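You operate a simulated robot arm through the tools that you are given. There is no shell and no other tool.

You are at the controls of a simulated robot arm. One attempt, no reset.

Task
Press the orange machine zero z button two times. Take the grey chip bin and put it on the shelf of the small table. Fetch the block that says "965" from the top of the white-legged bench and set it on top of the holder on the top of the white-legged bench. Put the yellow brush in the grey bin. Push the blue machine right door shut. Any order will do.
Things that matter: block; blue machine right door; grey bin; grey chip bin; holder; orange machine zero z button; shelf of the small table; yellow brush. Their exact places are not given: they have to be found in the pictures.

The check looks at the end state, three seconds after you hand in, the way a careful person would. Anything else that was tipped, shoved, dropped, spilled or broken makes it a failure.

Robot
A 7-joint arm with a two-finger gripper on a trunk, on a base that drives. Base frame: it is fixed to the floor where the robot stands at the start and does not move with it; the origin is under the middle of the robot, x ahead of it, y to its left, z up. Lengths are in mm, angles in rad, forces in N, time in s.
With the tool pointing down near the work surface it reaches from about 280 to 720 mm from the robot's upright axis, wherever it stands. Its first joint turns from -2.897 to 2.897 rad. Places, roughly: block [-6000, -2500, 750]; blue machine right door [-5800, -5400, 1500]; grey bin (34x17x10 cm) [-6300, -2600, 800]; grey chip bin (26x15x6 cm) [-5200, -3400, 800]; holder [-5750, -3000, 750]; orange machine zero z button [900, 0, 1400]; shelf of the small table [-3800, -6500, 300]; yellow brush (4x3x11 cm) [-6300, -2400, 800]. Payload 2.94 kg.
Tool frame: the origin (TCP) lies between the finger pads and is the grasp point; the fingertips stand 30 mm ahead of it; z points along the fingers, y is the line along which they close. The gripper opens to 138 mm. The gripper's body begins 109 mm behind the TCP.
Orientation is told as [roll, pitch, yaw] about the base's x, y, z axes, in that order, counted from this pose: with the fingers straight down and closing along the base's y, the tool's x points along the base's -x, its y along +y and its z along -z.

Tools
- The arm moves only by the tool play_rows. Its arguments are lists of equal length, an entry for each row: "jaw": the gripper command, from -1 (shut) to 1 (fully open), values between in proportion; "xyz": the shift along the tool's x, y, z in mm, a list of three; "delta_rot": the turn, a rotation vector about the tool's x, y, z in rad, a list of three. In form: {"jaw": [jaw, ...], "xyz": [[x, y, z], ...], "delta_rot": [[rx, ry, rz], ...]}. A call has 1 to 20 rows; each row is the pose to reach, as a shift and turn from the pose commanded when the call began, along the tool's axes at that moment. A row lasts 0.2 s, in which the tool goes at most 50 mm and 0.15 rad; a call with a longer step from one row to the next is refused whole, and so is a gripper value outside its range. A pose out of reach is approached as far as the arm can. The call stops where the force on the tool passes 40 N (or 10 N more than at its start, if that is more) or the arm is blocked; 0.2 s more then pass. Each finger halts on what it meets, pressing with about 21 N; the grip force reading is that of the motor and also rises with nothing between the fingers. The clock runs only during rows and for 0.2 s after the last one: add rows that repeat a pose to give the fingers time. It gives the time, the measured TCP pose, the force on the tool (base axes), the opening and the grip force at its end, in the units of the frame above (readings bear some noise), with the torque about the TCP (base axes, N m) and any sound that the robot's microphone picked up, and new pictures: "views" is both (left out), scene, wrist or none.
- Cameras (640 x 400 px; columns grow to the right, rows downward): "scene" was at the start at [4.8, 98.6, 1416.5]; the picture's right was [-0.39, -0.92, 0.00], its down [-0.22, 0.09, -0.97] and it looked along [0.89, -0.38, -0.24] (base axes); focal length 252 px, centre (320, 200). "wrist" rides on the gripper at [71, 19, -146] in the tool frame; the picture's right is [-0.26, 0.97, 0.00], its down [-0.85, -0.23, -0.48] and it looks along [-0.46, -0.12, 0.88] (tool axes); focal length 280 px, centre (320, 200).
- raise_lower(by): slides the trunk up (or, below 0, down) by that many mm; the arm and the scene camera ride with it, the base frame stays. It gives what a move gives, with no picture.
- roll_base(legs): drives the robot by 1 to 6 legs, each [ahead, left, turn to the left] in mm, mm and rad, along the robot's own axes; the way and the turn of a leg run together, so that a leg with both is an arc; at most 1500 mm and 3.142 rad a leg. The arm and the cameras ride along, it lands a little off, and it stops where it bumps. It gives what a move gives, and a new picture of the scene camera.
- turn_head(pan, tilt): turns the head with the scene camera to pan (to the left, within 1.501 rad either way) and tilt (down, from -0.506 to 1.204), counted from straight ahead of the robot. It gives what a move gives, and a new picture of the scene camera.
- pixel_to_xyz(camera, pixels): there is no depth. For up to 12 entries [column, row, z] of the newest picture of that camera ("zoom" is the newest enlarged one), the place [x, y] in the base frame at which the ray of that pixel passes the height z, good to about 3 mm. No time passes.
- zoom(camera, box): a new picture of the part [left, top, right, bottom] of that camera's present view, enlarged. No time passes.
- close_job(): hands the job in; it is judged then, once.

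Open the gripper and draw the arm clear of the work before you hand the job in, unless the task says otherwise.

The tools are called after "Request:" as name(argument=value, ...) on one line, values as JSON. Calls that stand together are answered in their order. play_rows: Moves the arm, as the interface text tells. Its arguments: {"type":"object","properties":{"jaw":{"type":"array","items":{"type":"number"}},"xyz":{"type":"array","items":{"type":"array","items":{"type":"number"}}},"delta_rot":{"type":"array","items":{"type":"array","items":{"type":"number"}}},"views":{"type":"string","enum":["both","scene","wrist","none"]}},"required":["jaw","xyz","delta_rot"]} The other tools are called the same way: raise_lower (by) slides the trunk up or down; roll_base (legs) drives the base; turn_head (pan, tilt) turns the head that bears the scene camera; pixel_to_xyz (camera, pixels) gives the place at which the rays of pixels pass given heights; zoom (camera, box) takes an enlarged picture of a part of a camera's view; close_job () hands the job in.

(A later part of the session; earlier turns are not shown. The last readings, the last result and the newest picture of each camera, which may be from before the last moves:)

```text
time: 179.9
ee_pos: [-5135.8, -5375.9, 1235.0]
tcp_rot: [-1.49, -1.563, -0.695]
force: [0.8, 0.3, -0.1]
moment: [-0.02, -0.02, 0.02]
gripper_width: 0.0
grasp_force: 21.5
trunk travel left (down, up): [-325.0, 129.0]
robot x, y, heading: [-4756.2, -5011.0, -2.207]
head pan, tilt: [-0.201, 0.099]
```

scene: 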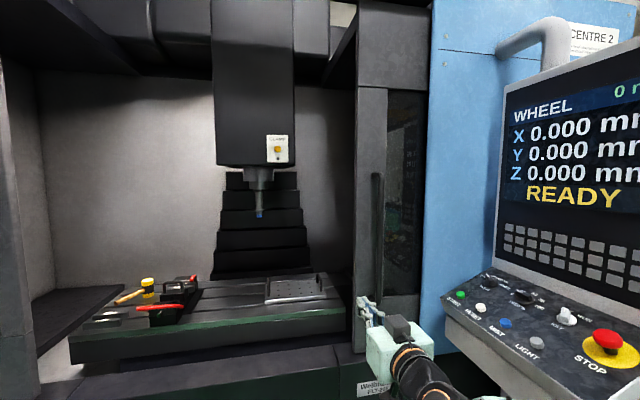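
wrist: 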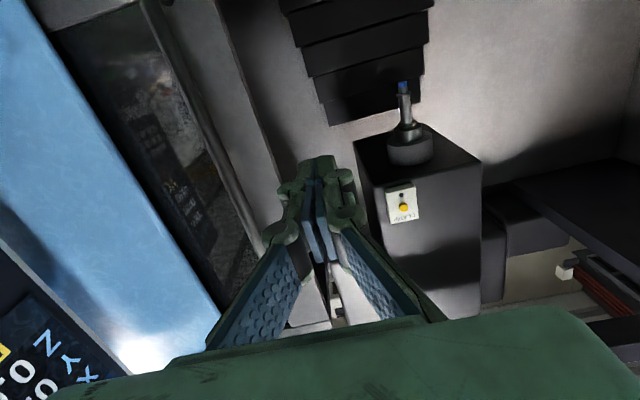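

The tool points forward now. The control pendant at right (440-640, 270-400) must be avoided, so I measure its near corner by trunk parallax.

Request:
zoom(camera="scene", box=[420, 240, 640, 400])

Request:
pixel_to_xyz(camera="zoom", pixels=[[62, 165, 1100], [62, 165, 1150], [62, 165, 1200], [62, 165, 1250]])

Request:
raise_lower(by=120)

Request:
turn_head(pan=-0.4, tilt=0.3)

```text
2.50 times, centred on (530, 320) of scene
```

zoom: 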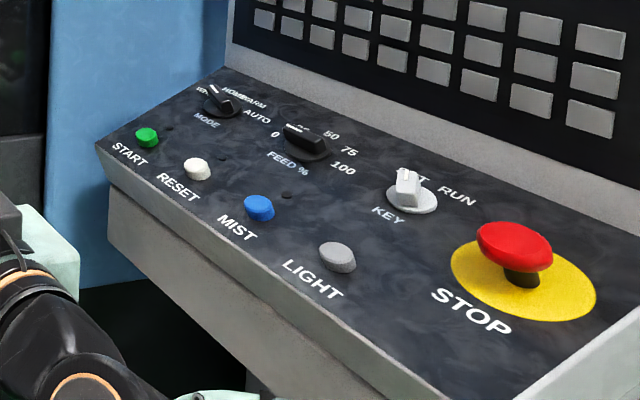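

```text
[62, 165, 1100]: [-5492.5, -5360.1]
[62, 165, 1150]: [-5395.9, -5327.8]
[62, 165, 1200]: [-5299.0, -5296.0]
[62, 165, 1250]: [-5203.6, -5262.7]
```

```text
time: 181.4
ee_pos: [-5136.3, -5374.5, 1355.4]
tcp_rot: [-1.36, -1.561, -0.828]
force: [-0.3, -0.3, 0.1]
moment: [0.01, 0.01, -0.05]
gripper_width: 0.1
grasp_force: 20.7
trunk travel left (down, up): [-445.0, 9.0]
robot x, y, heading: [-4758.9, -5011.0, -2.206]
head pan, tilt: [-0.201, 0.099]
```

```text
time: 182.1
ee_pos: [-5136.1, -5374.5, 1354.7]
tcp_rot: [-1.367, -1.563, -0.818]
force: [0.3, 0.1, -0.8]
moment: [0.0, 0.0, 0.0]
gripper_width: 0.1
grasp_force: 21.9
trunk travel left (down, up): [-445.0, 9.0]
robot x, y, heading: [-4757.1, -5011.4, -2.207]
head pan, tilt: [-0.4, 0.3]
```

scene: 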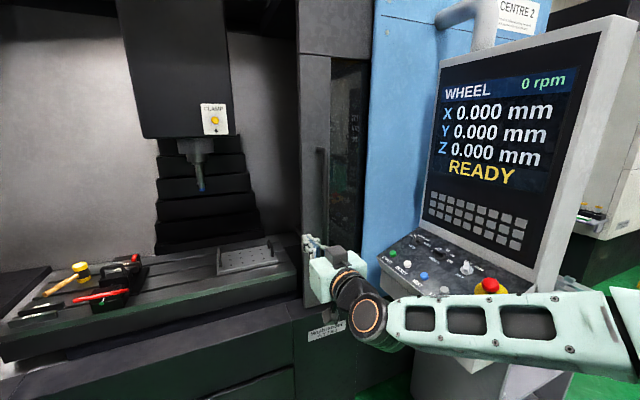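

The pendant's near corner is now at (378, 256). I query its ray here.

Request:
pixel_to_xyz(camera="scene", pixels=[[378, 256, 1100], [378, 256, 1150], [378, 256, 1200], [378, 256, 1250], [320, 150, 1535], [378, 270, 1150]])

Request:
zoom(camera="scene", box=[290, 140, 450, 290])

```text
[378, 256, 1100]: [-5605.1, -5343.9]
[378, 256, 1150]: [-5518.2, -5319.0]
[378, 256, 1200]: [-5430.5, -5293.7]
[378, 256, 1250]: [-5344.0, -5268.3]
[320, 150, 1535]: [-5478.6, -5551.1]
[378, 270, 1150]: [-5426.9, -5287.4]
```

```text
2.67 times, centred on (370, 215) of scene
```

zoom: 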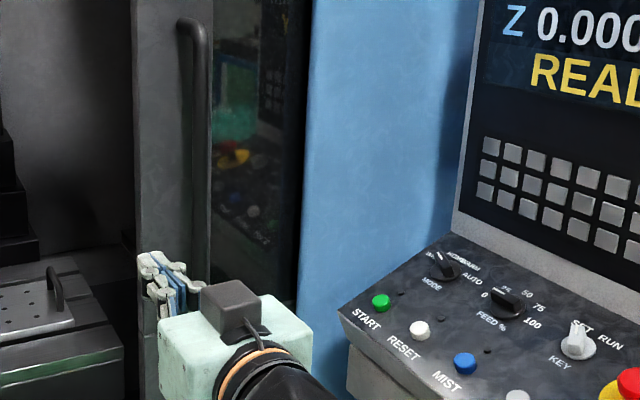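

The pendant's corner comes out near N≈1436, well right of the handle (N≈1140), so approaching from the left is clear. I now roll the gripper 90° about its own axis so the stiff finger edges do the pushing.

Request:
play_rows(jaw=[-1, -1, -1, -1, -1, -1, -1, -1, -1, -1, -1, -1], xyz=[[0, 0, 0], [0, 0, 0], [0, 0, 0], [0, 0, 0], [0, 0, 0], [0, 0, 0], [0, 0, 0], [0, 0, 0], [0, 0, 0], [0, 0, 0], [0, 0, 0], [0, 0, 0]], delta_rot=[[0, 0, 0.143], [0, 0, 0.286], [0, 0, 0.429], [0, 0, 0.571], [0, 0, 0.714], [0, 0, 0.857], [0, 0, 1.0], [0, 0, 1.142], [0, 0, 1.285], [0, 0, 1.428], [0, 0, 1.57], [0, 0, 1.57]])

```text
time: 184.7
ee_pos: [-5134.9, -5375.8, 1355.6]
tcp_rot: [1.57, -0.008, 2.528]
force: [0.2, 0.6, 0.1]
moment: [0.01, 0.05, -0.05]
gripper_width: 0.0
grasp_force: 20.7
trunk travel left (down, up): [-445.0, 9.0]
robot x, y, heading: [-4756.8, -5008.5, -2.201]
head pan, tilt: [-0.4, 0.3]
```

scene: 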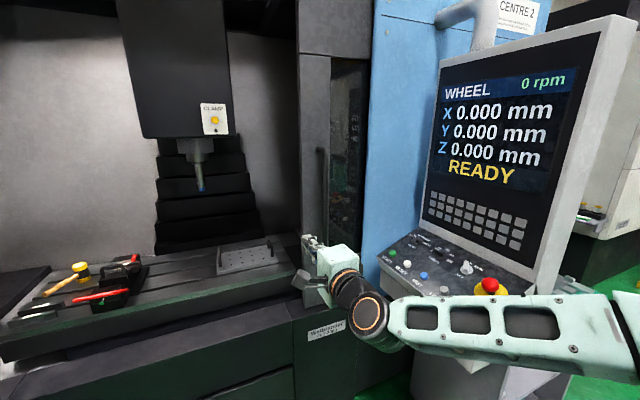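
wrist: 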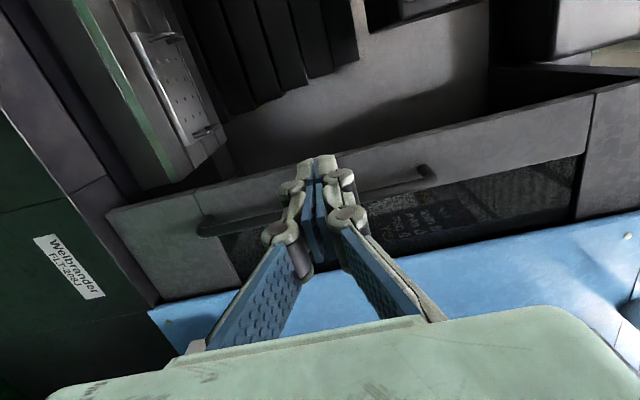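

The wrist view now shows the handle as a bar from (203, 228) to (430, 173) with the window to its right. I query points on it at assumed end heights to fix its position.

Request:
zoom(camera="wrist", box=[160, 120, 480, 320])

Request:
pixel_to_xyz(camera="wrist", pixels=[[430, 170, 1535], [430, 170, 1520], [430, 170, 1505], [203, 228, 1000], [203, 228, 1020], [203, 228, 1040], [400, 186, 1480], [400, 186, 1500]])

```text
2.00 times, centred on (320, 220) of wrist
```

zoom: 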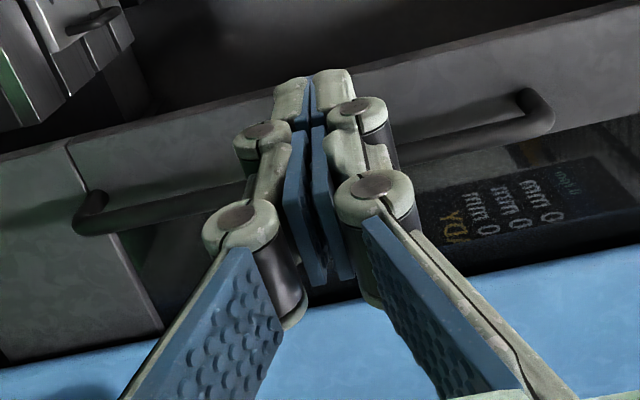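

```text
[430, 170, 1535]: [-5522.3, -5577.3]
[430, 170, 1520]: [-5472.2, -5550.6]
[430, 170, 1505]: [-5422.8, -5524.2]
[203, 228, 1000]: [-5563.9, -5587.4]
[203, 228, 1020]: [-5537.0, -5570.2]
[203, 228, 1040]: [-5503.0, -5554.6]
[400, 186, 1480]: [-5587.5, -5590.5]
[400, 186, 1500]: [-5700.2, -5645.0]
```

The handle bar lies at U≈7768, N≈1133, z≈1020-1535. I roll 200 mm ahead, then shift the tool right so the fingertips come to the right of the handle.

Request:
roll_base(legs=[[200, 0, 0]])

Request:
play_rows(jaw=[-1, -1, -1, -1, -1, -1, -1, -1, -1], xyz=[[-32, -8, 0], [-64, -15, 0], [-96, -22, 0], [-128, -30, 0], [-160, -38, 0], [-192, -45, 0], [-224, -52, 0], [-252, -60, 0], [-252, -60, 0]], delta_rot=[[0, 0, 0], [0, 0, 0], [0, 0, 0], [0, 0, 0], [0, 0, 0], [0, 0, 0], [0, 0, 0], [0, 0, 0], [0, 0, 0]])

```text
time: 186.3
ee_pos: [-5257.6, -5536.6, 1354.9]
tcp_rot: [1.568, -0.01, 2.523]
force: [-0.4, -0.3, 0.9]
moment: [-0.01, 0.0, 0.0]
gripper_width: 0.1
grasp_force: 21.1
trunk travel left (down, up): [-445.0, 9.0]
robot x, y, heading: [-4877.8, -5176.2, -2.209]
head pan, tilt: [-0.4, 0.3]
```

scene: 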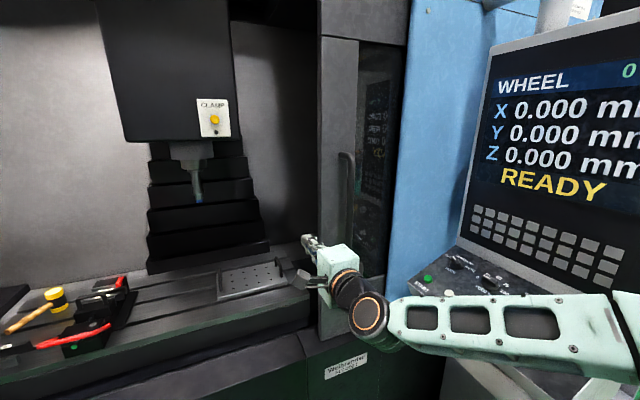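

```text
time: 188.3
ee_pos: [-5464.0, -5388.9, 1298.3]
tcp_rot: [1.568, -0.009, 2.524]
force: [0.1, -0.2, -0.1]
moment: [0.02, 0.02, 0.04]
gripper_width: 0.0
grasp_force: 21.1
trunk travel left (down, up): [-445.0, 9.0]
robot x, y, heading: [-4874.7, -5174.4, -2.206]
head pan, tilt: [-0.4, 0.3]
```

scene: 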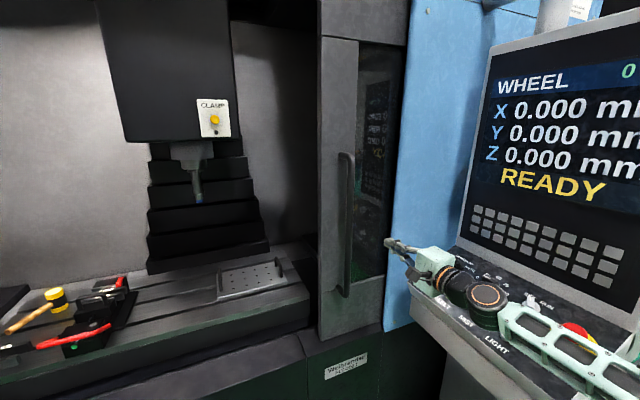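
wrist: 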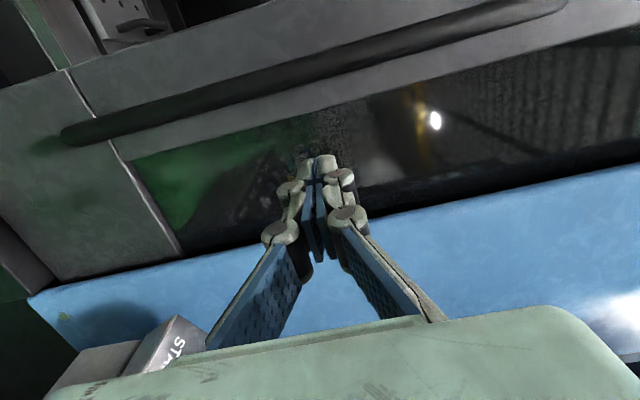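

The fingertips are right of the handle with about 30 mm gap, and the pendant corner is still clear below-right. I advance 165 mm toward the door so the fingertips reach beside the bar.

Request:
play_rows(jaw=[-1, -1, -1, -1, -1, -1, -1], xyz=[[0, 0, 30], [0, 0, 60], [0, 0, 90], [0, 0, 120], [0, 0, 145], [0, 0, 165], [0, 0, 165]], delta_rot=[[0, 0, 0], [0, 0, 0], [0, 0, 0], [0, 0, 0], [0, 0, 0], [0, 0, 0], [0, 0, 0]])

Request:
zoom(camera="scene", box=[310, 130, 470, 300])

```text
time: 189.9
ee_pos: [-5562.0, -5524.5, 1295.9]
tcp_rot: [1.569, -0.009, 2.522]
force: [0.1, -0.2, -0.2]
moment: [-0.02, 0.0, -0.06]
gripper_width: 0.0
grasp_force: 20.7
trunk travel left (down, up): [-445.0, 9.0]
robot x, y, heading: [-4873.1, -5174.8, -2.208]
head pan, tilt: [-0.4, 0.3]
```

scene: 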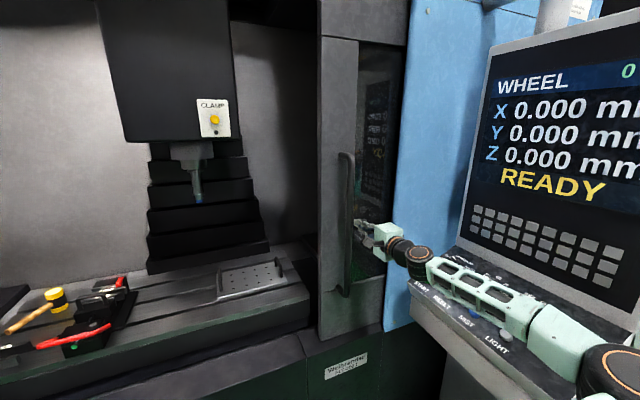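
wrist: 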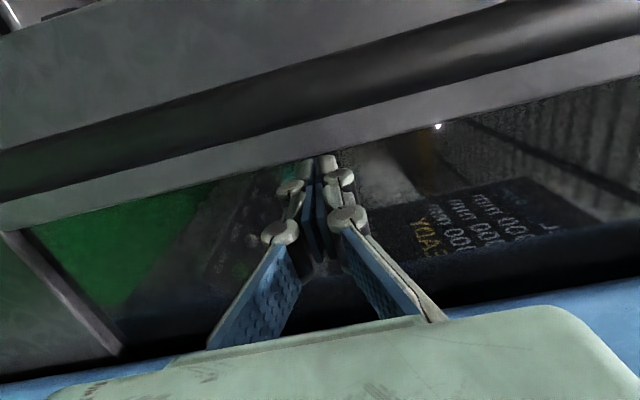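

```text
2.35 times, centred on (390, 215) of scene
```

zoom: 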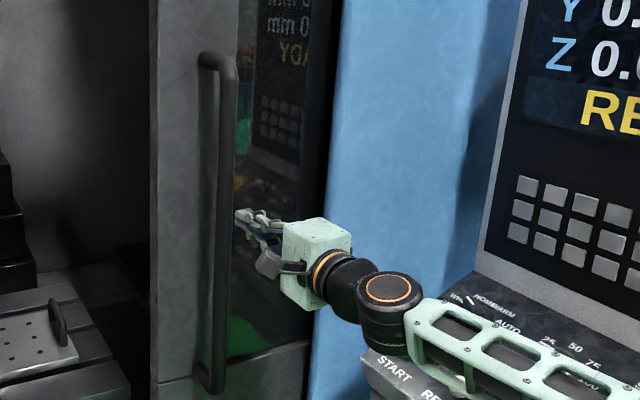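

The fingertips are beside the bar (tip U≈7781, bar to their left). I go 8 mm deeper and start moving left to meet the handle and push the door.

Request:
play_rows(jaw=[-1, -1, -1, -1, -1, -1, -1, -1, -1, -1], xyz=[[0, 0, 8], [10, 0, 8], [20, 0, 8], [30, 0, 8], [40, 0, 8], [52, 0, 8], [64, 0, 8], [76, 0, 8], [88, 0, 8], [100, 0, 8]], delta_rot=[[0, 0, 0], [0, 0, 0], [0, 0, 0], [0, 0, 0], [0, 0, 0], [0, 0, 0], [0, 0, 0], [0, 0, 0], [0, 0, 0], [0, 0, 0]])

Request:
zoom(camera="scene", box=[230, 100, 470, 300])

```text
time: 192.2
ee_pos: [-5485.7, -5586.7, 1296.5]
tcp_rot: [1.569, -0.007, 2.522]
force: [-12.7, 7.5, 2.0]
moment: [-0.14, 0.05, 0.36]
gripper_width: 5.7
grasp_force: 27.9
trunk travel left (down, up): [-445.0, 9.0]
robot x, y, heading: [-4873.1, -5173.6, -2.211]
head pan, tilt: [-0.4, 0.3]
```

scene: 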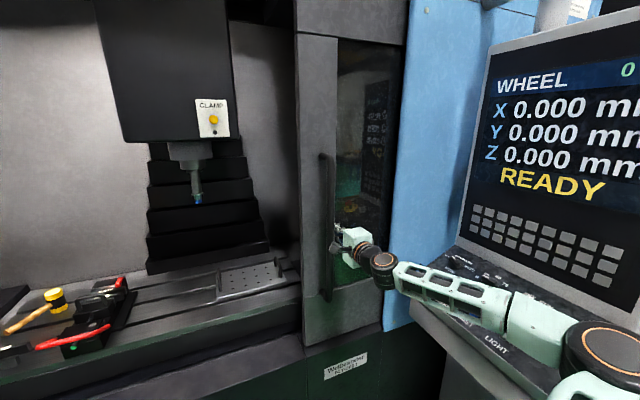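
wrist: 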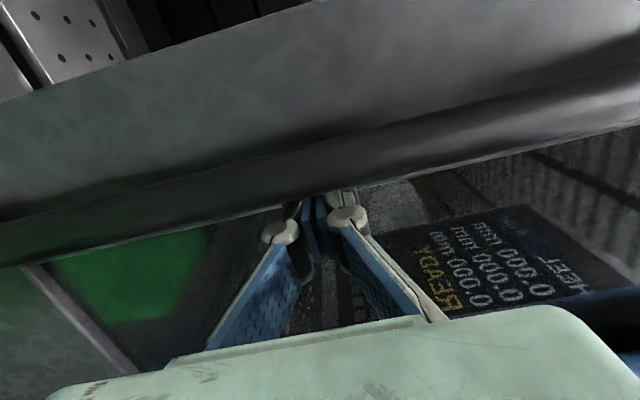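

```text
2.00 times, centred on (350, 200) of scene
```

zoom: 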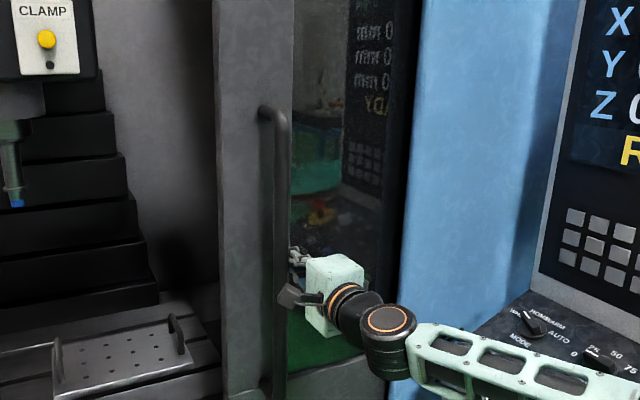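

The door slides with about 15 N: the handle moved from column 347 to 325. I keep pushing left another 430 mm, adding a slight depth correction.

Request:
play_rows(jaw=[-1, -1, -1, -1, -1, -1, -1, -1, -1, -1, -1, -1, -1, -1, -1, -1, -1, -1], xyz=[[20, 0, 0], [42, 0, 1], [66, 0, 1], [90, 0, 2], [114, 0, 2], [138, 0, 3], [162, 0, 3], [186, 0, 3], [210, 0, 4], [234, 0, 4], [258, 0, 5], [282, 0, 5], [306, 0, 5], [330, 0, 6], [352, 0, 6], [370, 0, 7], [385, 0, 7], [395, 0, 7]], delta_rot=[[0, 0, 0], [0, 0, 0], [0, 0, 0], [0, 0, 0], [0, 0, 0], [0, 0, 0], [0, 0, 0], [0, 0, 0], [0, 0, 0], [0, 0, 0], [0, 0, 0], [0, 0, 0], [0, 0, 0], [0, 0, 0], [0, 0, 0], [0, 0, 0], [0, 0, 0], [0, 0, 0]])

```text
time: 195.9
ee_pos: [-5163.0, -5824.5, 1292.4]
tcp_rot: [1.565, -0.009, 2.527]
force: [-8.4, 3.1, -2.9]
moment: [-0.05, 0.03, 0.17]
gripper_width: 6.0
grasp_force: 27.5
trunk travel left (down, up): [-445.0, 9.0]
robot x, y, heading: [-4876.7, -5174.7, -2.21]
head pan, tilt: [-0.4, 0.3]
```

scene: 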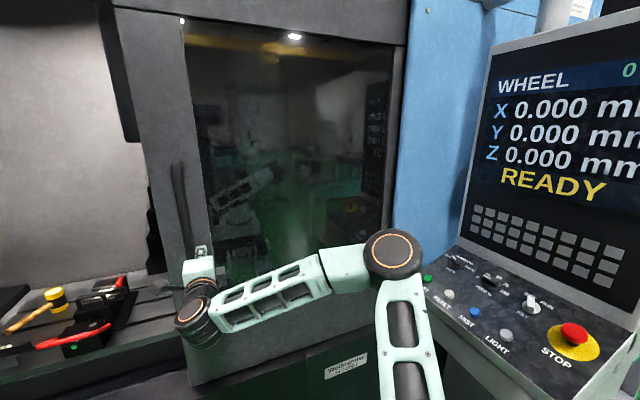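
wrist: 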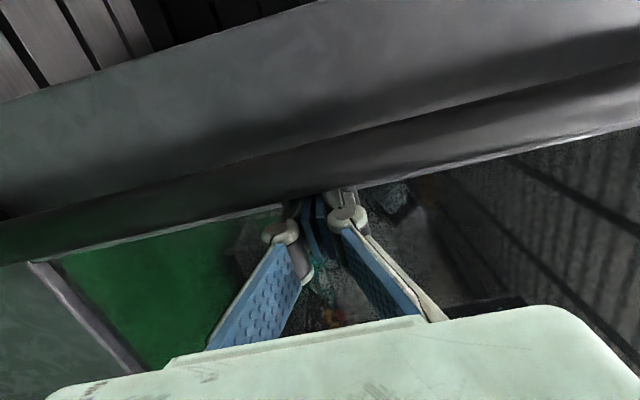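

The door is most of the way across; force is still only 9 N, so it has not reached its end stop. I keep pushing in smaller steps until it stops.

Request:
play_rows(jaw=[-1, -1, -1, -1, -1, -1, -1, -1, -1, -1], xyz=[[12, 0, 0], [24, 0, 0], [36, 0, 1], [48, 0, 1], [60, 0, 1], [72, 0, 1], [84, 0, 1], [96, 0, 2], [108, 0, 2], [120, 0, 2]], delta_rot=[[0, 0, 0], [0, 0, 0], [0, 0, 0], [0, 0, 0], [0, 0, 0], [0, 0, 0], [0, 0, 0], [0, 0, 0], [0, 0, 0], [0, 0, 0]])

```text
time: 197.7
ee_pos: [-5106.4, -5869.9, 1292.2]
tcp_rot: [1.572, -0.01, 2.494]
force: [-8.6, 7.6, 1.8]
moment: [-0.17, 0.05, 0.35]
gripper_width: 6.1
grasp_force: 28.6
trunk travel left (down, up): [-445.0, 9.0]
robot x, y, heading: [-4878.2, -5175.1, -2.208]
head pan, tilt: [-0.4, 0.3]
stopped in row 8: the force on the tool passed its limit at 44 N (the readings are from after the stop); the commanded pose is now the measured one
```

scene: 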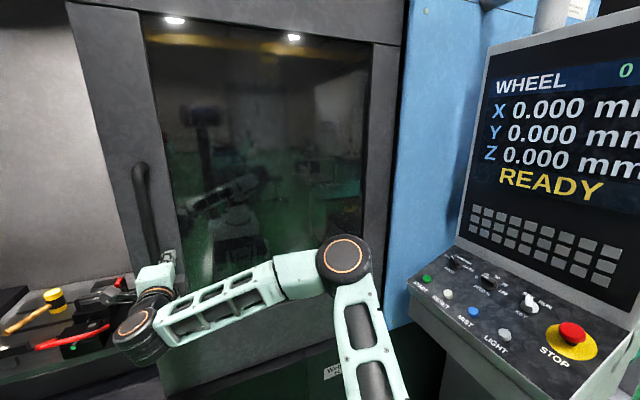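
wrist: 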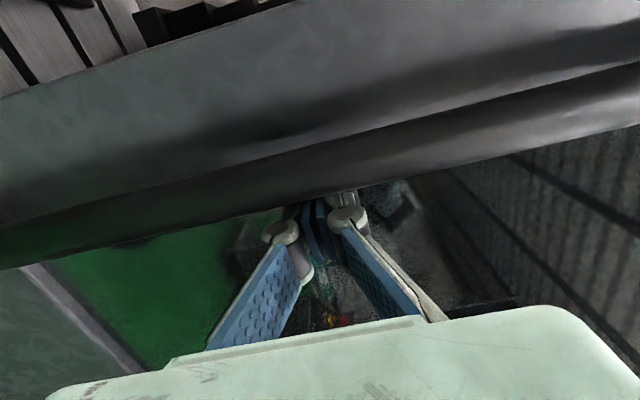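

The push stopped at 44 N after about 544 mm of travel, which fits the end stop. I press once more gently to be sure it does not move further.

Request:
play_rows(jaw=[-1, -1, -1, -1], xyz=[[5, 0, 0], [10, 0, 0], [15, 0, 0], [15, 0, 0]], delta_rot=[[0, 0, 0], [0, 0, 0], [0, 0, 0], [0, 0, 0]], views="none")

```text
time: 198.3
ee_pos: [-5107.9, -5873.0, 1291.0]
tcp_rot: [1.569, -0.012, 2.476]
force: [-10.4, 8.8, 2.5]
moment: [-0.14, 0.02, 0.44]
gripper_width: 0.0
grasp_force: 28.5
trunk travel left (down, up): [-445.0, 9.0]
robot x, y, heading: [-4877.9, -5175.8, -2.21]
head pan, tilt: [-0.4, 0.3]
stopped in row 3: the force on the tool passed its limit at 43 N (the readings are from after the stop); the commanded pose is now the measured one
```

The door holds firm at its stop. I move the fingertips 20 mm off the bar to the right and withdraw straight back.

Request:
play_rows(jaw=[-1, -1, -1, -1, -1, -1, -1, -1], xyz=[[-10, 0, 0], [-20, 0, 0], [-20, 0, -30], [-20, 0, -65], [-20, 0, -100], [-20, 0, -140], [-20, 0, -180], [-20, 0, -180]], delta_rot=[[0, 0, 0], [0, 0, 0], [0, 0, 0], [0, 0, 0], [0, 0, 0], [0, 0, 0], [0, 0, 0], [0, 0, 0]])

Request:
turn_head(pan=0.0, tilt=0.1)

```text
time: 200.1
ee_pos: [-5005.3, -5719.7, 1291.6]
tcp_rot: [1.568, -0.012, 2.486]
force: [-0.6, 0.5, -0.3]
moment: [0.01, 0.02, 0.01]
gripper_width: 0.0
grasp_force: 28.7
trunk travel left (down, up): [-445.0, 9.0]
robot x, y, heading: [-4876.3, -5173.4, -2.214]
head pan, tilt: [-0.4, 0.3]
```

scene: 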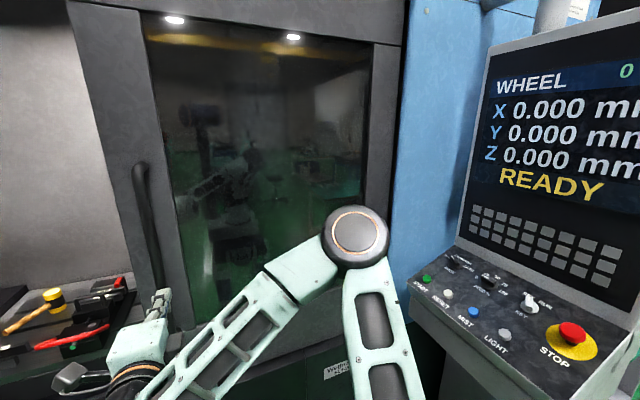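
wrist: 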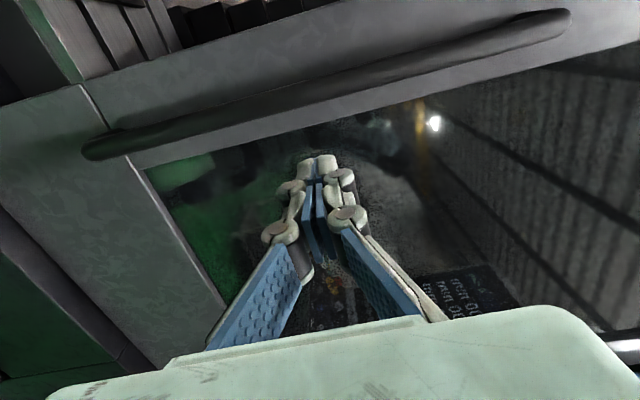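

```text
time: 201.0
ee_pos: [-5004.6, -5720.4, 1292.3]
tcp_rot: [1.566, -0.012, 2.486]
force: [0.2, 0.0, 0.4]
moment: [0.01, -0.01, -0.03]
gripper_width: 0.0
grasp_force: 28.5
trunk travel left (down, up): [-445.0, 9.0]
robot x, y, heading: [-4875.1, -5175.1, -2.211]
head pan, tilt: [0.0, 0.099]
```

scene: 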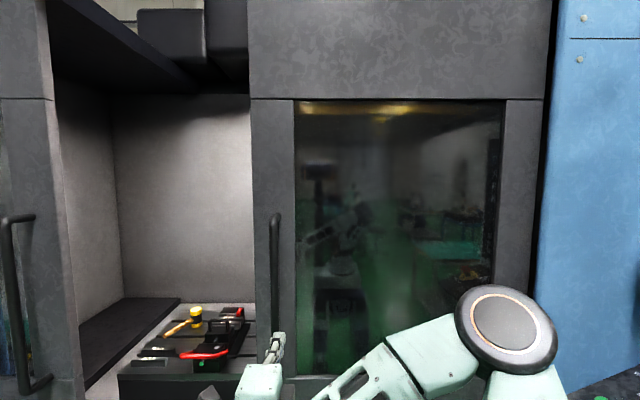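

The right door is shut flush against its frame. I back away from the machine and undo the gripper's roll while moving it back toward the middle.

Request:
roll_base(legs=[[-560, 0, 0]])

Request:
play_rows(jaw=[-1, -1, -1, -1, -1, -1, -1, -1, -1, -1, -1, -1], xyz=[[-27, 0, 0], [-54, 0, 0], [-81, 0, 0], [-108, 0, 0], [-135, 0, 0], [-162, 0, 0], [-189, 0, 0], [-216, 0, 0], [-243, 0, 0], [-270, 0, 0], [-290, 0, 0], [-290, 0, 0]], delta_rot=[[0, 0, -0.143], [0, 0, -0.286], [0, 0, -0.429], [0, 0, -0.571], [0, 0, -0.714], [0, 0, -0.857], [0, 0, -1.0], [0, 0, -1.142], [0, 0, -1.285], [0, 0, -1.428], [0, 0, -1.57], [0, 0, -1.57]], views="scene")

```text
time: 204.2
ee_pos: [-4668.0, -5269.1, 1291.5]
tcp_rot: [1.566, -0.011, 2.489]
force: [-0.8, -0.1, 0.8]
moment: [0.0, 0.02, 0.0]
gripper_width: 0.1
grasp_force: 28.1
trunk travel left (down, up): [-445.0, 9.0]
robot x, y, heading: [-4540.8, -4717.7, -2.204]
head pan, tilt: [0.0, 0.099]
```

scene: 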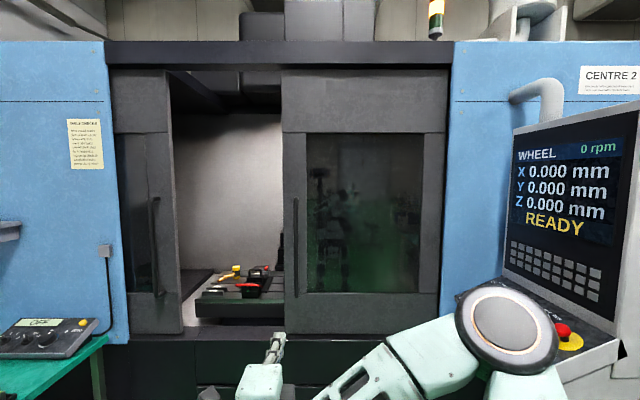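

```text
time: 206.8
ee_pos: [-4931.0, -5116.0, 1308.6]
tcp_rot: [-1.232, -1.557, -0.99]
force: [0.6, 0.0, 0.2]
moment: [-0.02, 0.03, 0.0]
gripper_width: 0.0
grasp_force: 28.8
out of reach, approached as far as the arm can: row 4, 5, 6, 7, 8, 9, 10, 11, 12
trunk travel left (down, up): [-445.0, 9.0]
robot x, y, heading: [-4541.6, -4718.9, -2.207]
head pan, tilt: [0.0, 0.099]
```

scene: 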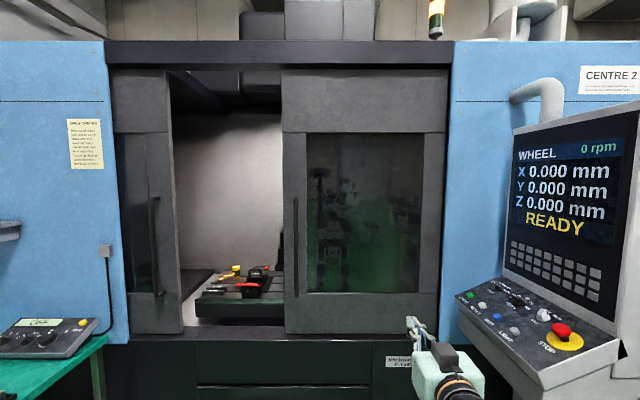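

The door lines up with the frame. I swing the gripper back to pointing down and to its travel position.

Request:
play_rows(jaw=[-1, -1, -1, -1, -1, -1, -1, -1, -1, -1, -1, -1], xyz=[[8, -1, -11], [16, -2, -22], [24, -4, -33], [32, -5, -44], [40, -6, -55], [48, -8, -66], [56, -9, -77], [64, -10, -88], [72, -12, -99], [80, -13, -110], [88, -15, -125], [88, -15, -125]], delta_rot=[[0, 0.143, 0], [0, 0.286, 0], [0, 0.429, 0], [0, 0.571, 0], [0, 0.714, 0], [0, 0.857, 0], [0, 1.0, 0], [0, 1.142, 0], [0, 1.285, 0], [0, 1.428, 0], [0, 1.57, 0], [0, 1.57, 0]], views="none")

Request:
raise_lower(by=-220)

```text
time: 209.4
ee_pos: [-4866.5, -5006.0, 1223.6]
tcp_rot: [-0.011, 0.006, -2.223]
force: [0.5, -0.5, -0.4]
moment: [-0.01, 0.01, 0.02]
gripper_width: 0.0
grasp_force: 28.5
trunk travel left (down, up): [-445.0, 9.0]
robot x, y, heading: [-4545.8, -4722.0, -2.205]
head pan, tilt: [0.0, 0.099]
```

```text
time: 211.7
ee_pos: [-4867.6, -5006.5, 1003.8]
tcp_rot: [-0.01, 0.004, -2.222]
force: [0.6, -0.7, -0.4]
moment: [0.0, -0.02, -0.03]
gripper_width: 0.0
grasp_force: 28.1
trunk travel left (down, up): [-225.0, 229.0]
robot x, y, heading: [-4545.3, -4721.9, -2.208]
head pan, tilt: [0.0, 0.099]
```

Now I drive around to the near long side of the bench: backward along the aisle, then sideways right.

Request:
roll_base(legs=[[-1000, 0, 0], [-800, 0, 0], [0, -1100, 0]])

Request:
turn_head(pan=-0.5, tilt=0.5)

```text
time: 230.4
ee_pos: [-4696.4, -2906.5, 1004.4]
tcp_rot: [-0.011, 0.005, -2.226]
force: [0.4, -0.7, 0.2]
moment: [-0.01, -0.02, 0.02]
gripper_width: 0.0
grasp_force: 28.1
trunk travel left (down, up): [-225.0, 229.0]
robot x, y, heading: [-4370.2, -2621.8, -2.214]
head pan, tilt: [0.0, 0.099]
```

scene: 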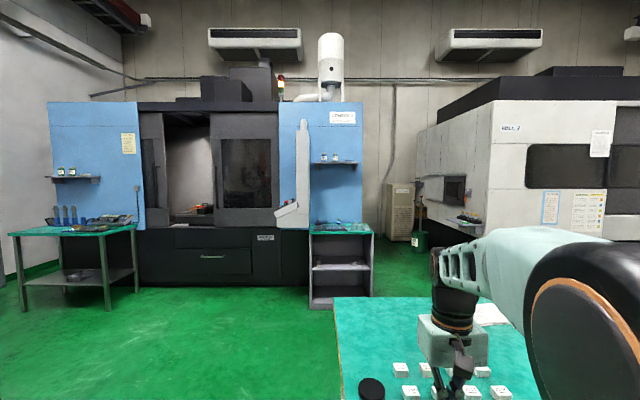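

```text
time: 231.4
ee_pos: [-4695.6, -2906.6, 1004.6]
tcp_rot: [-0.012, 0.004, -2.227]
force: [-0.4, 0.2, 0.1]
moment: [0.02, -0.03, -0.02]
gripper_width: 0.0
grasp_force: 28.6
trunk travel left (down, up): [-225.0, 229.0]
robot x, y, heading: [-4370.6, -2623.5, -2.209]
head pan, tilt: [-0.499, 0.499]
```

scene: 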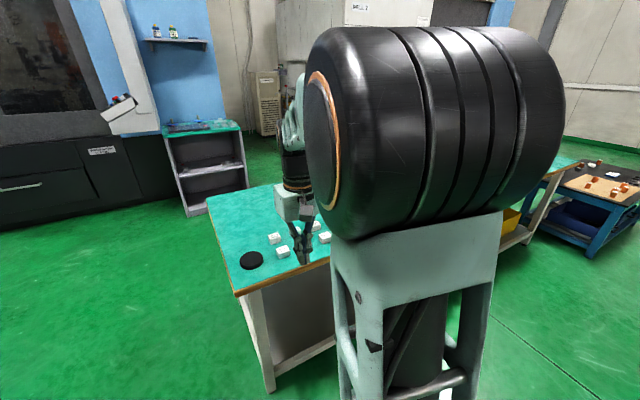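

I am beside the bench's near end. A blue cart stands farther right at (590, 190); I check its footprint before sliding right.

Request:
pixel_to_xyz(camera="scene", pixels=[[588, 256, 0], [532, 226, 0], [524, 243, 0], [270, 390, 0], [237, 291, 776], [252, 263, 776], [570, 195, 600]])

```text
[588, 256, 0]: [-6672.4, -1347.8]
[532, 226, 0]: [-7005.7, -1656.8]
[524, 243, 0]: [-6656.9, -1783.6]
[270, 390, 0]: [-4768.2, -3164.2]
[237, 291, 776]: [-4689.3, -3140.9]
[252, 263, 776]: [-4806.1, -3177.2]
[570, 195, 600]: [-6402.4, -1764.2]
```

The cart begins at N≈4560, beyond where I need to stand. I slide right 1200 mm to face the blocks.

Request:
roll_base(legs=[[0, -1200, 0]])

Request:
turn_head(pan=0.0, tilt=0.7)

```text
time: 242.2
ee_pos: [-5659.7, -2193.0, 1004.3]
tcp_rot: [-0.011, 0.004, -2.222]
force: [1.0, 0.1, 0.7]
moment: [-0.01, -0.04, -0.04]
gripper_width: 0.0
grasp_force: 28.0
trunk travel left (down, up): [-225.0, 229.0]
robot x, y, heading: [-5337.4, -1909.7, -2.206]
head pan, tilt: [-0.499, 0.499]
```

scene: 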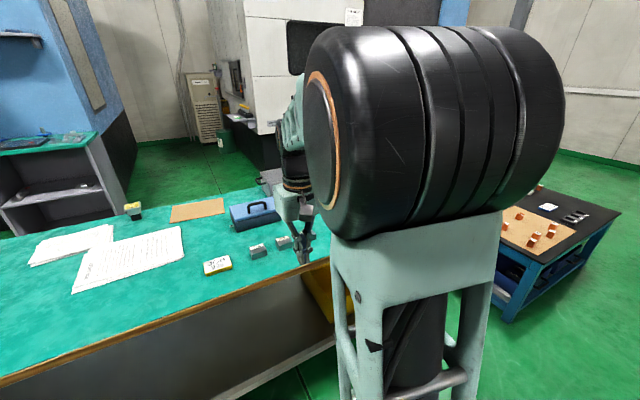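

```text
time: 243.1
ee_pos: [-5660.2, -2192.8, 1004.8]
tcp_rot: [-0.01, 0.003, -2.221]
force: [0.3, -0.8, -0.3]
moment: [0.03, 0.03, 0.05]
gripper_width: 0.1
grasp_force: 28.1
trunk travel left (down, up): [-225.0, 229.0]
robot x, y, heading: [-5336.9, -1908.1, -2.198]
head pan, tilt: [0.0, 0.7]
```

scene: 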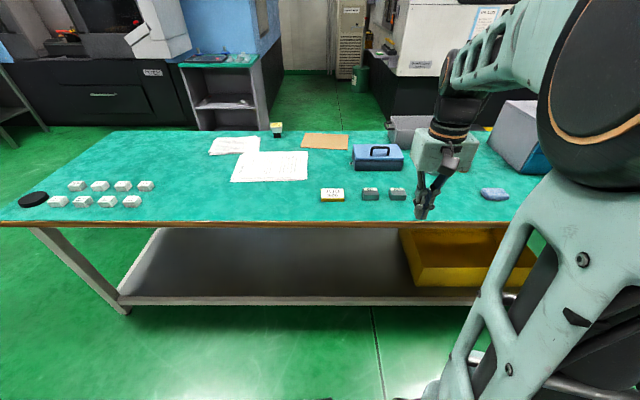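

Now I face the bench. I zoom in on the small blocks at (330-400, 194) and on the holder at (277, 130).

Request:
zoom(camera="scene", box=[310, 170, 430, 245])

Request:
zoom(camera="scene", box=[240, 100, 340, 162])

Request:
zoom(camera="scene", box=[40, 160, 200, 230])

Request:
zoom(camera="wrist", box=[0, 0, 640, 400])

```text
5.33 times, centred on (370, 208) of scene
```

zoom: 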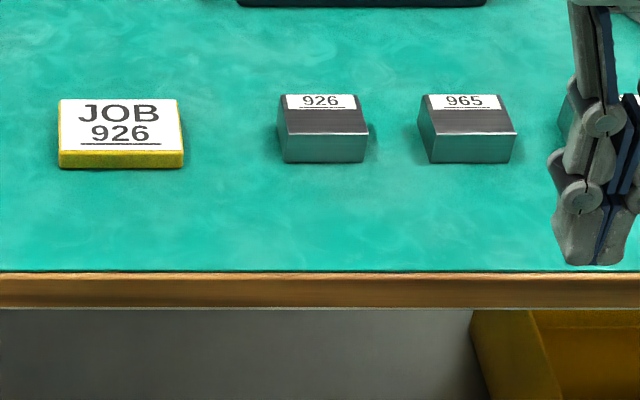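

```text
6.40 times, centred on (290, 131) of scene
```

zoom: 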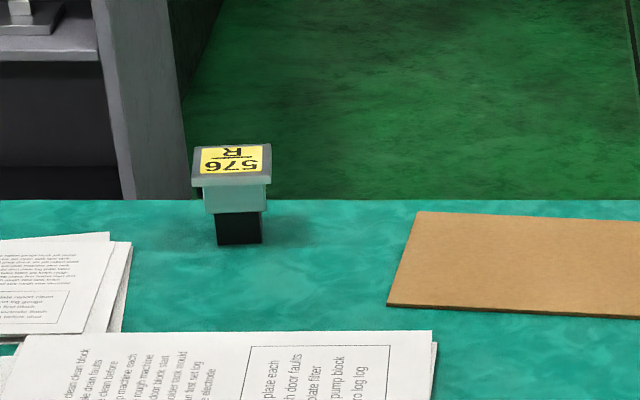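

```text
4.00 times, centred on (120, 195) of scene
```

zoom: 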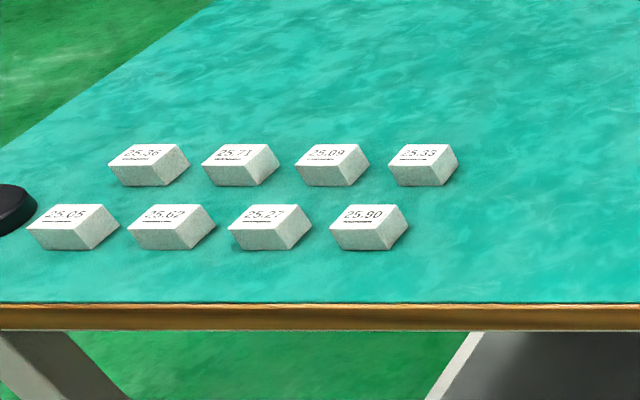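

```text
1.00 times, centred on (320, 200) of wrist (not enlarged: the box is as wide or as high as the picture)
```

zoom: 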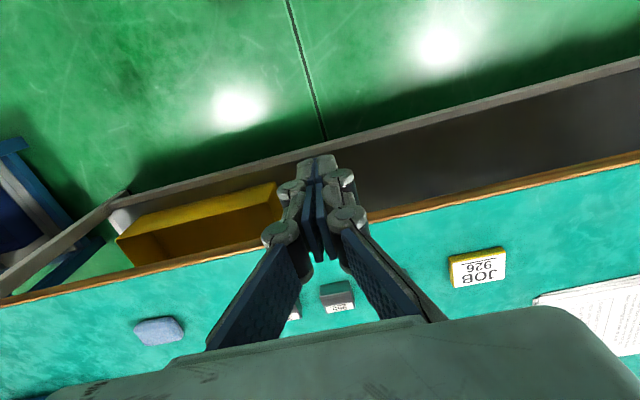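

The middle dark block reads "965" at zoom (468, 130); the holder is the small stand labelled "576 R" at the far edge. I roll 200 mm closer and look again, also to read the third dark block.

Request:
roll_base(legs=[[200, 0, 0]])

Request:
turn_head(pan=-0.1, tilt=0.85)

Request:
zoom(camera="scene", box=[320, 110, 480, 210])

```text
time: 244.7
ee_pos: [-5775.7, -2353.1, 1004.4]
tcp_rot: [-0.01, 0.004, -2.218]
force: [0.0, 0.9, -0.2]
moment: [-0.02, 0.01, 0.02]
gripper_width: 0.0
grasp_force: 28.2
trunk travel left (down, up): [-225.0, 229.0]
robot x, y, heading: [-5453.3, -2067.6, -2.207]
head pan, tilt: [0.0, 0.7]
```

scene: 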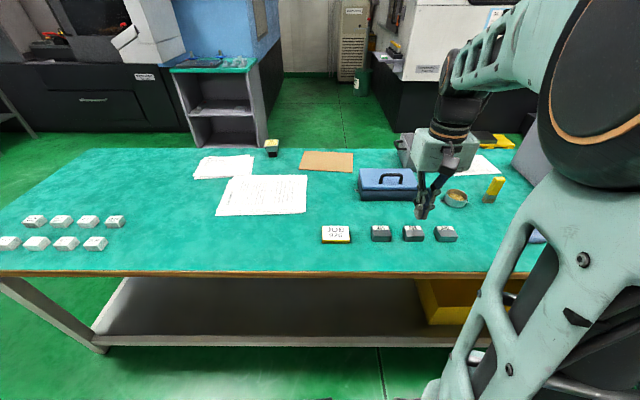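

```text
time: 245.4
ee_pos: [-5776.0, -2352.2, 1004.5]
tcp_rot: [-0.012, 0.003, -2.219]
force: [0.0, -0.9, 0.1]
moment: [0.01, -0.02, -0.01]
gripper_width: 0.0
grasp_force: 28.4
trunk travel left (down, up): [-225.0, 229.0]
robot x, y, heading: [-5456.7, -2068.0, -2.201]
head pan, tilt: [-0.099, 0.85]
```

scene: 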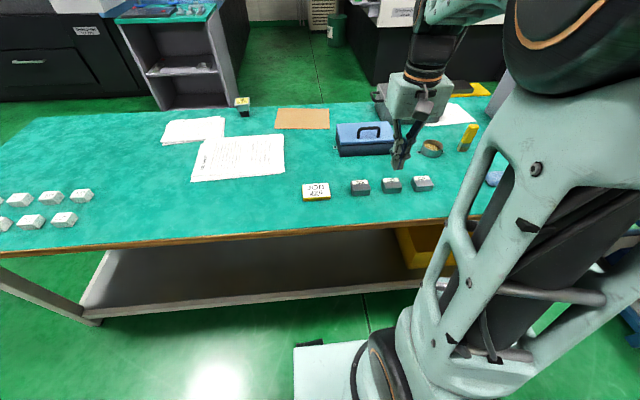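

```text
4.00 times, centred on (400, 160) of scene
```

zoom: 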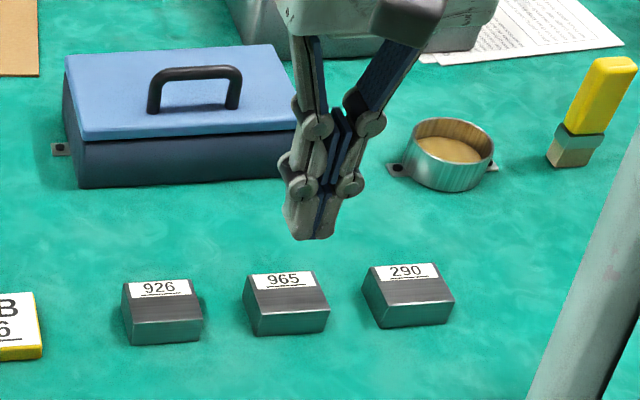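

Labels read 926, 965 and 290; the 965 block is at zoom (287, 303). I query its corners and those of the brush, bin and box for later.

Request:
pixel_to_xyz(camera="zoom", pixels=[[258, 315, 802], [329, 308, 802], [249, 278, 802], [313, 270, 802], [260, 335, 776], [325, 331, 776], [571, 160, 776], [610, 70, 886], [240, 258, 802], [408, 303, 802]])

```text
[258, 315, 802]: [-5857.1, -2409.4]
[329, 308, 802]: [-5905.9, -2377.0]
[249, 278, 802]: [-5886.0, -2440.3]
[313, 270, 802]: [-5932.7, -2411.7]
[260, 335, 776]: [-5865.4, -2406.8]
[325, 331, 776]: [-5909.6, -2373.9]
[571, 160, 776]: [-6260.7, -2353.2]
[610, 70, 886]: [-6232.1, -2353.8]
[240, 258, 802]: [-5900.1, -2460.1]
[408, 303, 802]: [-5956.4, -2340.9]
```

The block is about 57 x 43 x 24 mm, centred near (-5895, -2410), long side direction 2.555 rad. I turn the gripper a quarter turn to close across its short side, open it, and hover above.

Request:
play_rows(jaw=[0.3, 0.3, 0.3, 0.3, 0.3, 0.3, 0.3, 0.3, 0.3, 0.3, 0.3, 0.3], xyz=[[-11, -6, 8], [-22, -11, 16], [-32, -17, 24], [-43, -22, 32], [-54, -28, 40], [-64, -33, 48], [-75, -39, 56], [-86, -44, 64], [-96, -50, 72], [-107, -55, 80], [-118, -61, 85], [-118, -61, 85]], delta_rot=[[0, 0, 0.137], [0, 0, 0.274], [0, 0, 0.411], [0, 0, 0.549], [0, 0, 0.686], [0, 0, 0.823], [0, 0, 0.96], [0, 0, 1.097], [0, 0, 1.234], [0, 0, 1.371], [0, 0, 1.509], [0, 0, 1.509]])

Request:
zoom(camera="wrist", box=[160, 60, 480, 260])

```text
time: 248.0
ee_pos: [-5895.1, -2409.3, 918.8]
tcp_rot: [-0.005, -0.011, 2.554]
force: [0.3, 0.8, 0.4]
moment: [-0.04, -0.02, 0.01]
gripper_width: 89.5
grasp_force: 0.1
trunk travel left (down, up): [-225.0, 229.0]
robot x, y, heading: [-5454.9, -2065.3, -2.198]
head pan, tilt: [-0.099, 0.85]
```

scene: 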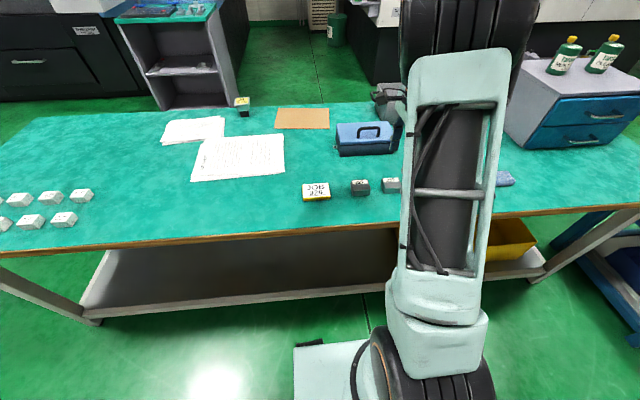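
wrist: 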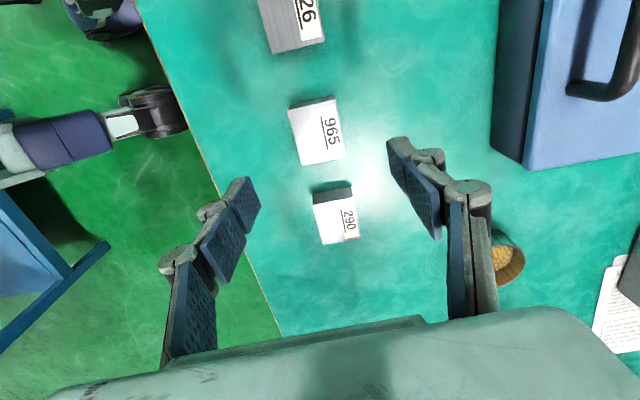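

```text
2.00 times, centred on (320, 160) of wrist
```

zoom: 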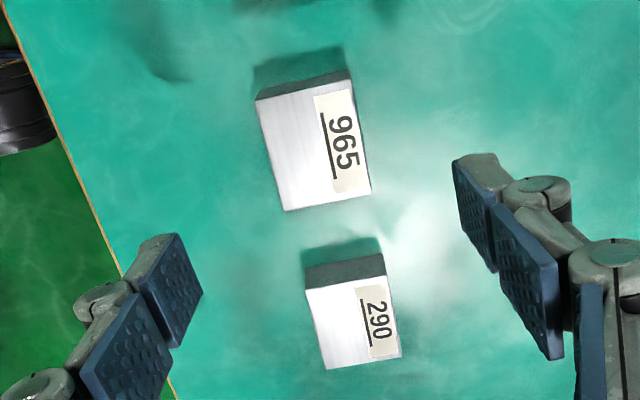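

The wrist view shows the 965 block at (317, 132). I query its top-face corners and 290's for reference.

Request:
pixel_to_xyz(camera="zoom", pixels=[[257, 101, 800], [352, 82, 800], [371, 189, 800], [286, 210, 800], [304, 290, 800], [385, 275, 800]])

```text
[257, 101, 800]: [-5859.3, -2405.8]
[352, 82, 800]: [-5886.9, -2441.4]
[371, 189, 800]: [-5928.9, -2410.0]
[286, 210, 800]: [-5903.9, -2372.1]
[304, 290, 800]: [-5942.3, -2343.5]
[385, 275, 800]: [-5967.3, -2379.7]
```

The gripper is centred over the 965 block within about 2 mm. I descend to TCP z 812, straddling it.

Request:
play_rows(jaw=[0.3, 0.3, 0.3, 0.3, 0.3, 0.3], xyz=[[0, 0, 25], [0, 0, 50], [0, 0, 75], [0, 0, 93], [0, 0, 107], [0, 0, 107]], delta_rot=[[0, 0, 0.01], [0, 0, 0.02], [0, 0, 0.02], [0, 0, 0.02], [0, 0, 0.02], [0, 0, 0.02]])

Request:
zoom(camera="wrist", box=[160, 60, 480, 260])

```text
time: 249.4
ee_pos: [-5898.5, -2408.6, 811.4]
tcp_rot: [-0.003, -0.01, 2.536]
force: [0.1, 0.1, 0.0]
moment: [0.01, 0.0, 0.02]
gripper_width: 89.8
grasp_force: 0.0
trunk travel left (down, up): [-225.0, 229.0]
robot x, y, heading: [-5455.8, -2067.4, -2.201]
head pan, tilt: [-0.099, 0.85]
```

scene: 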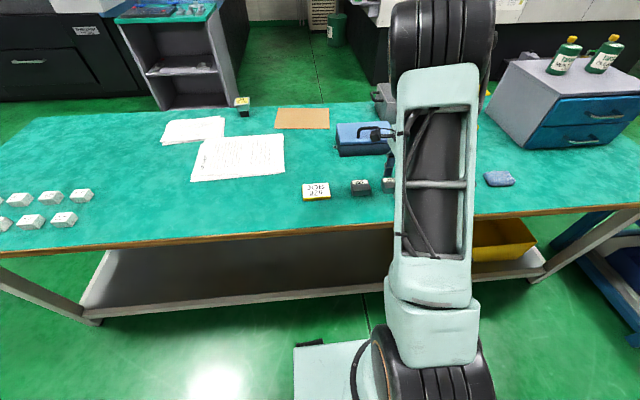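
wrist: 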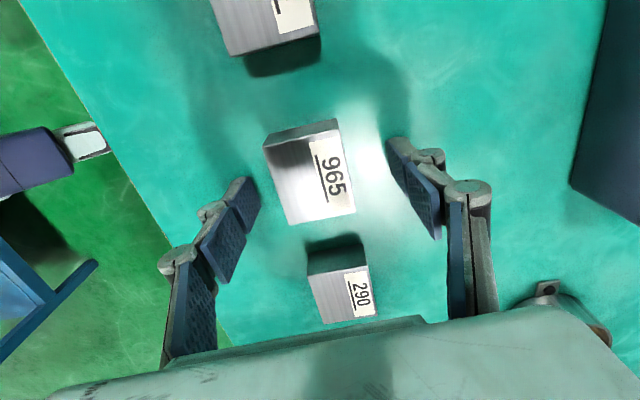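

```text
2.00 times, centred on (320, 160) of wrist
```

zoom: 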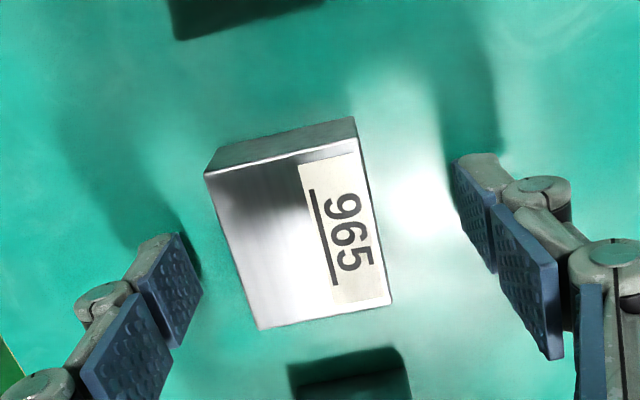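

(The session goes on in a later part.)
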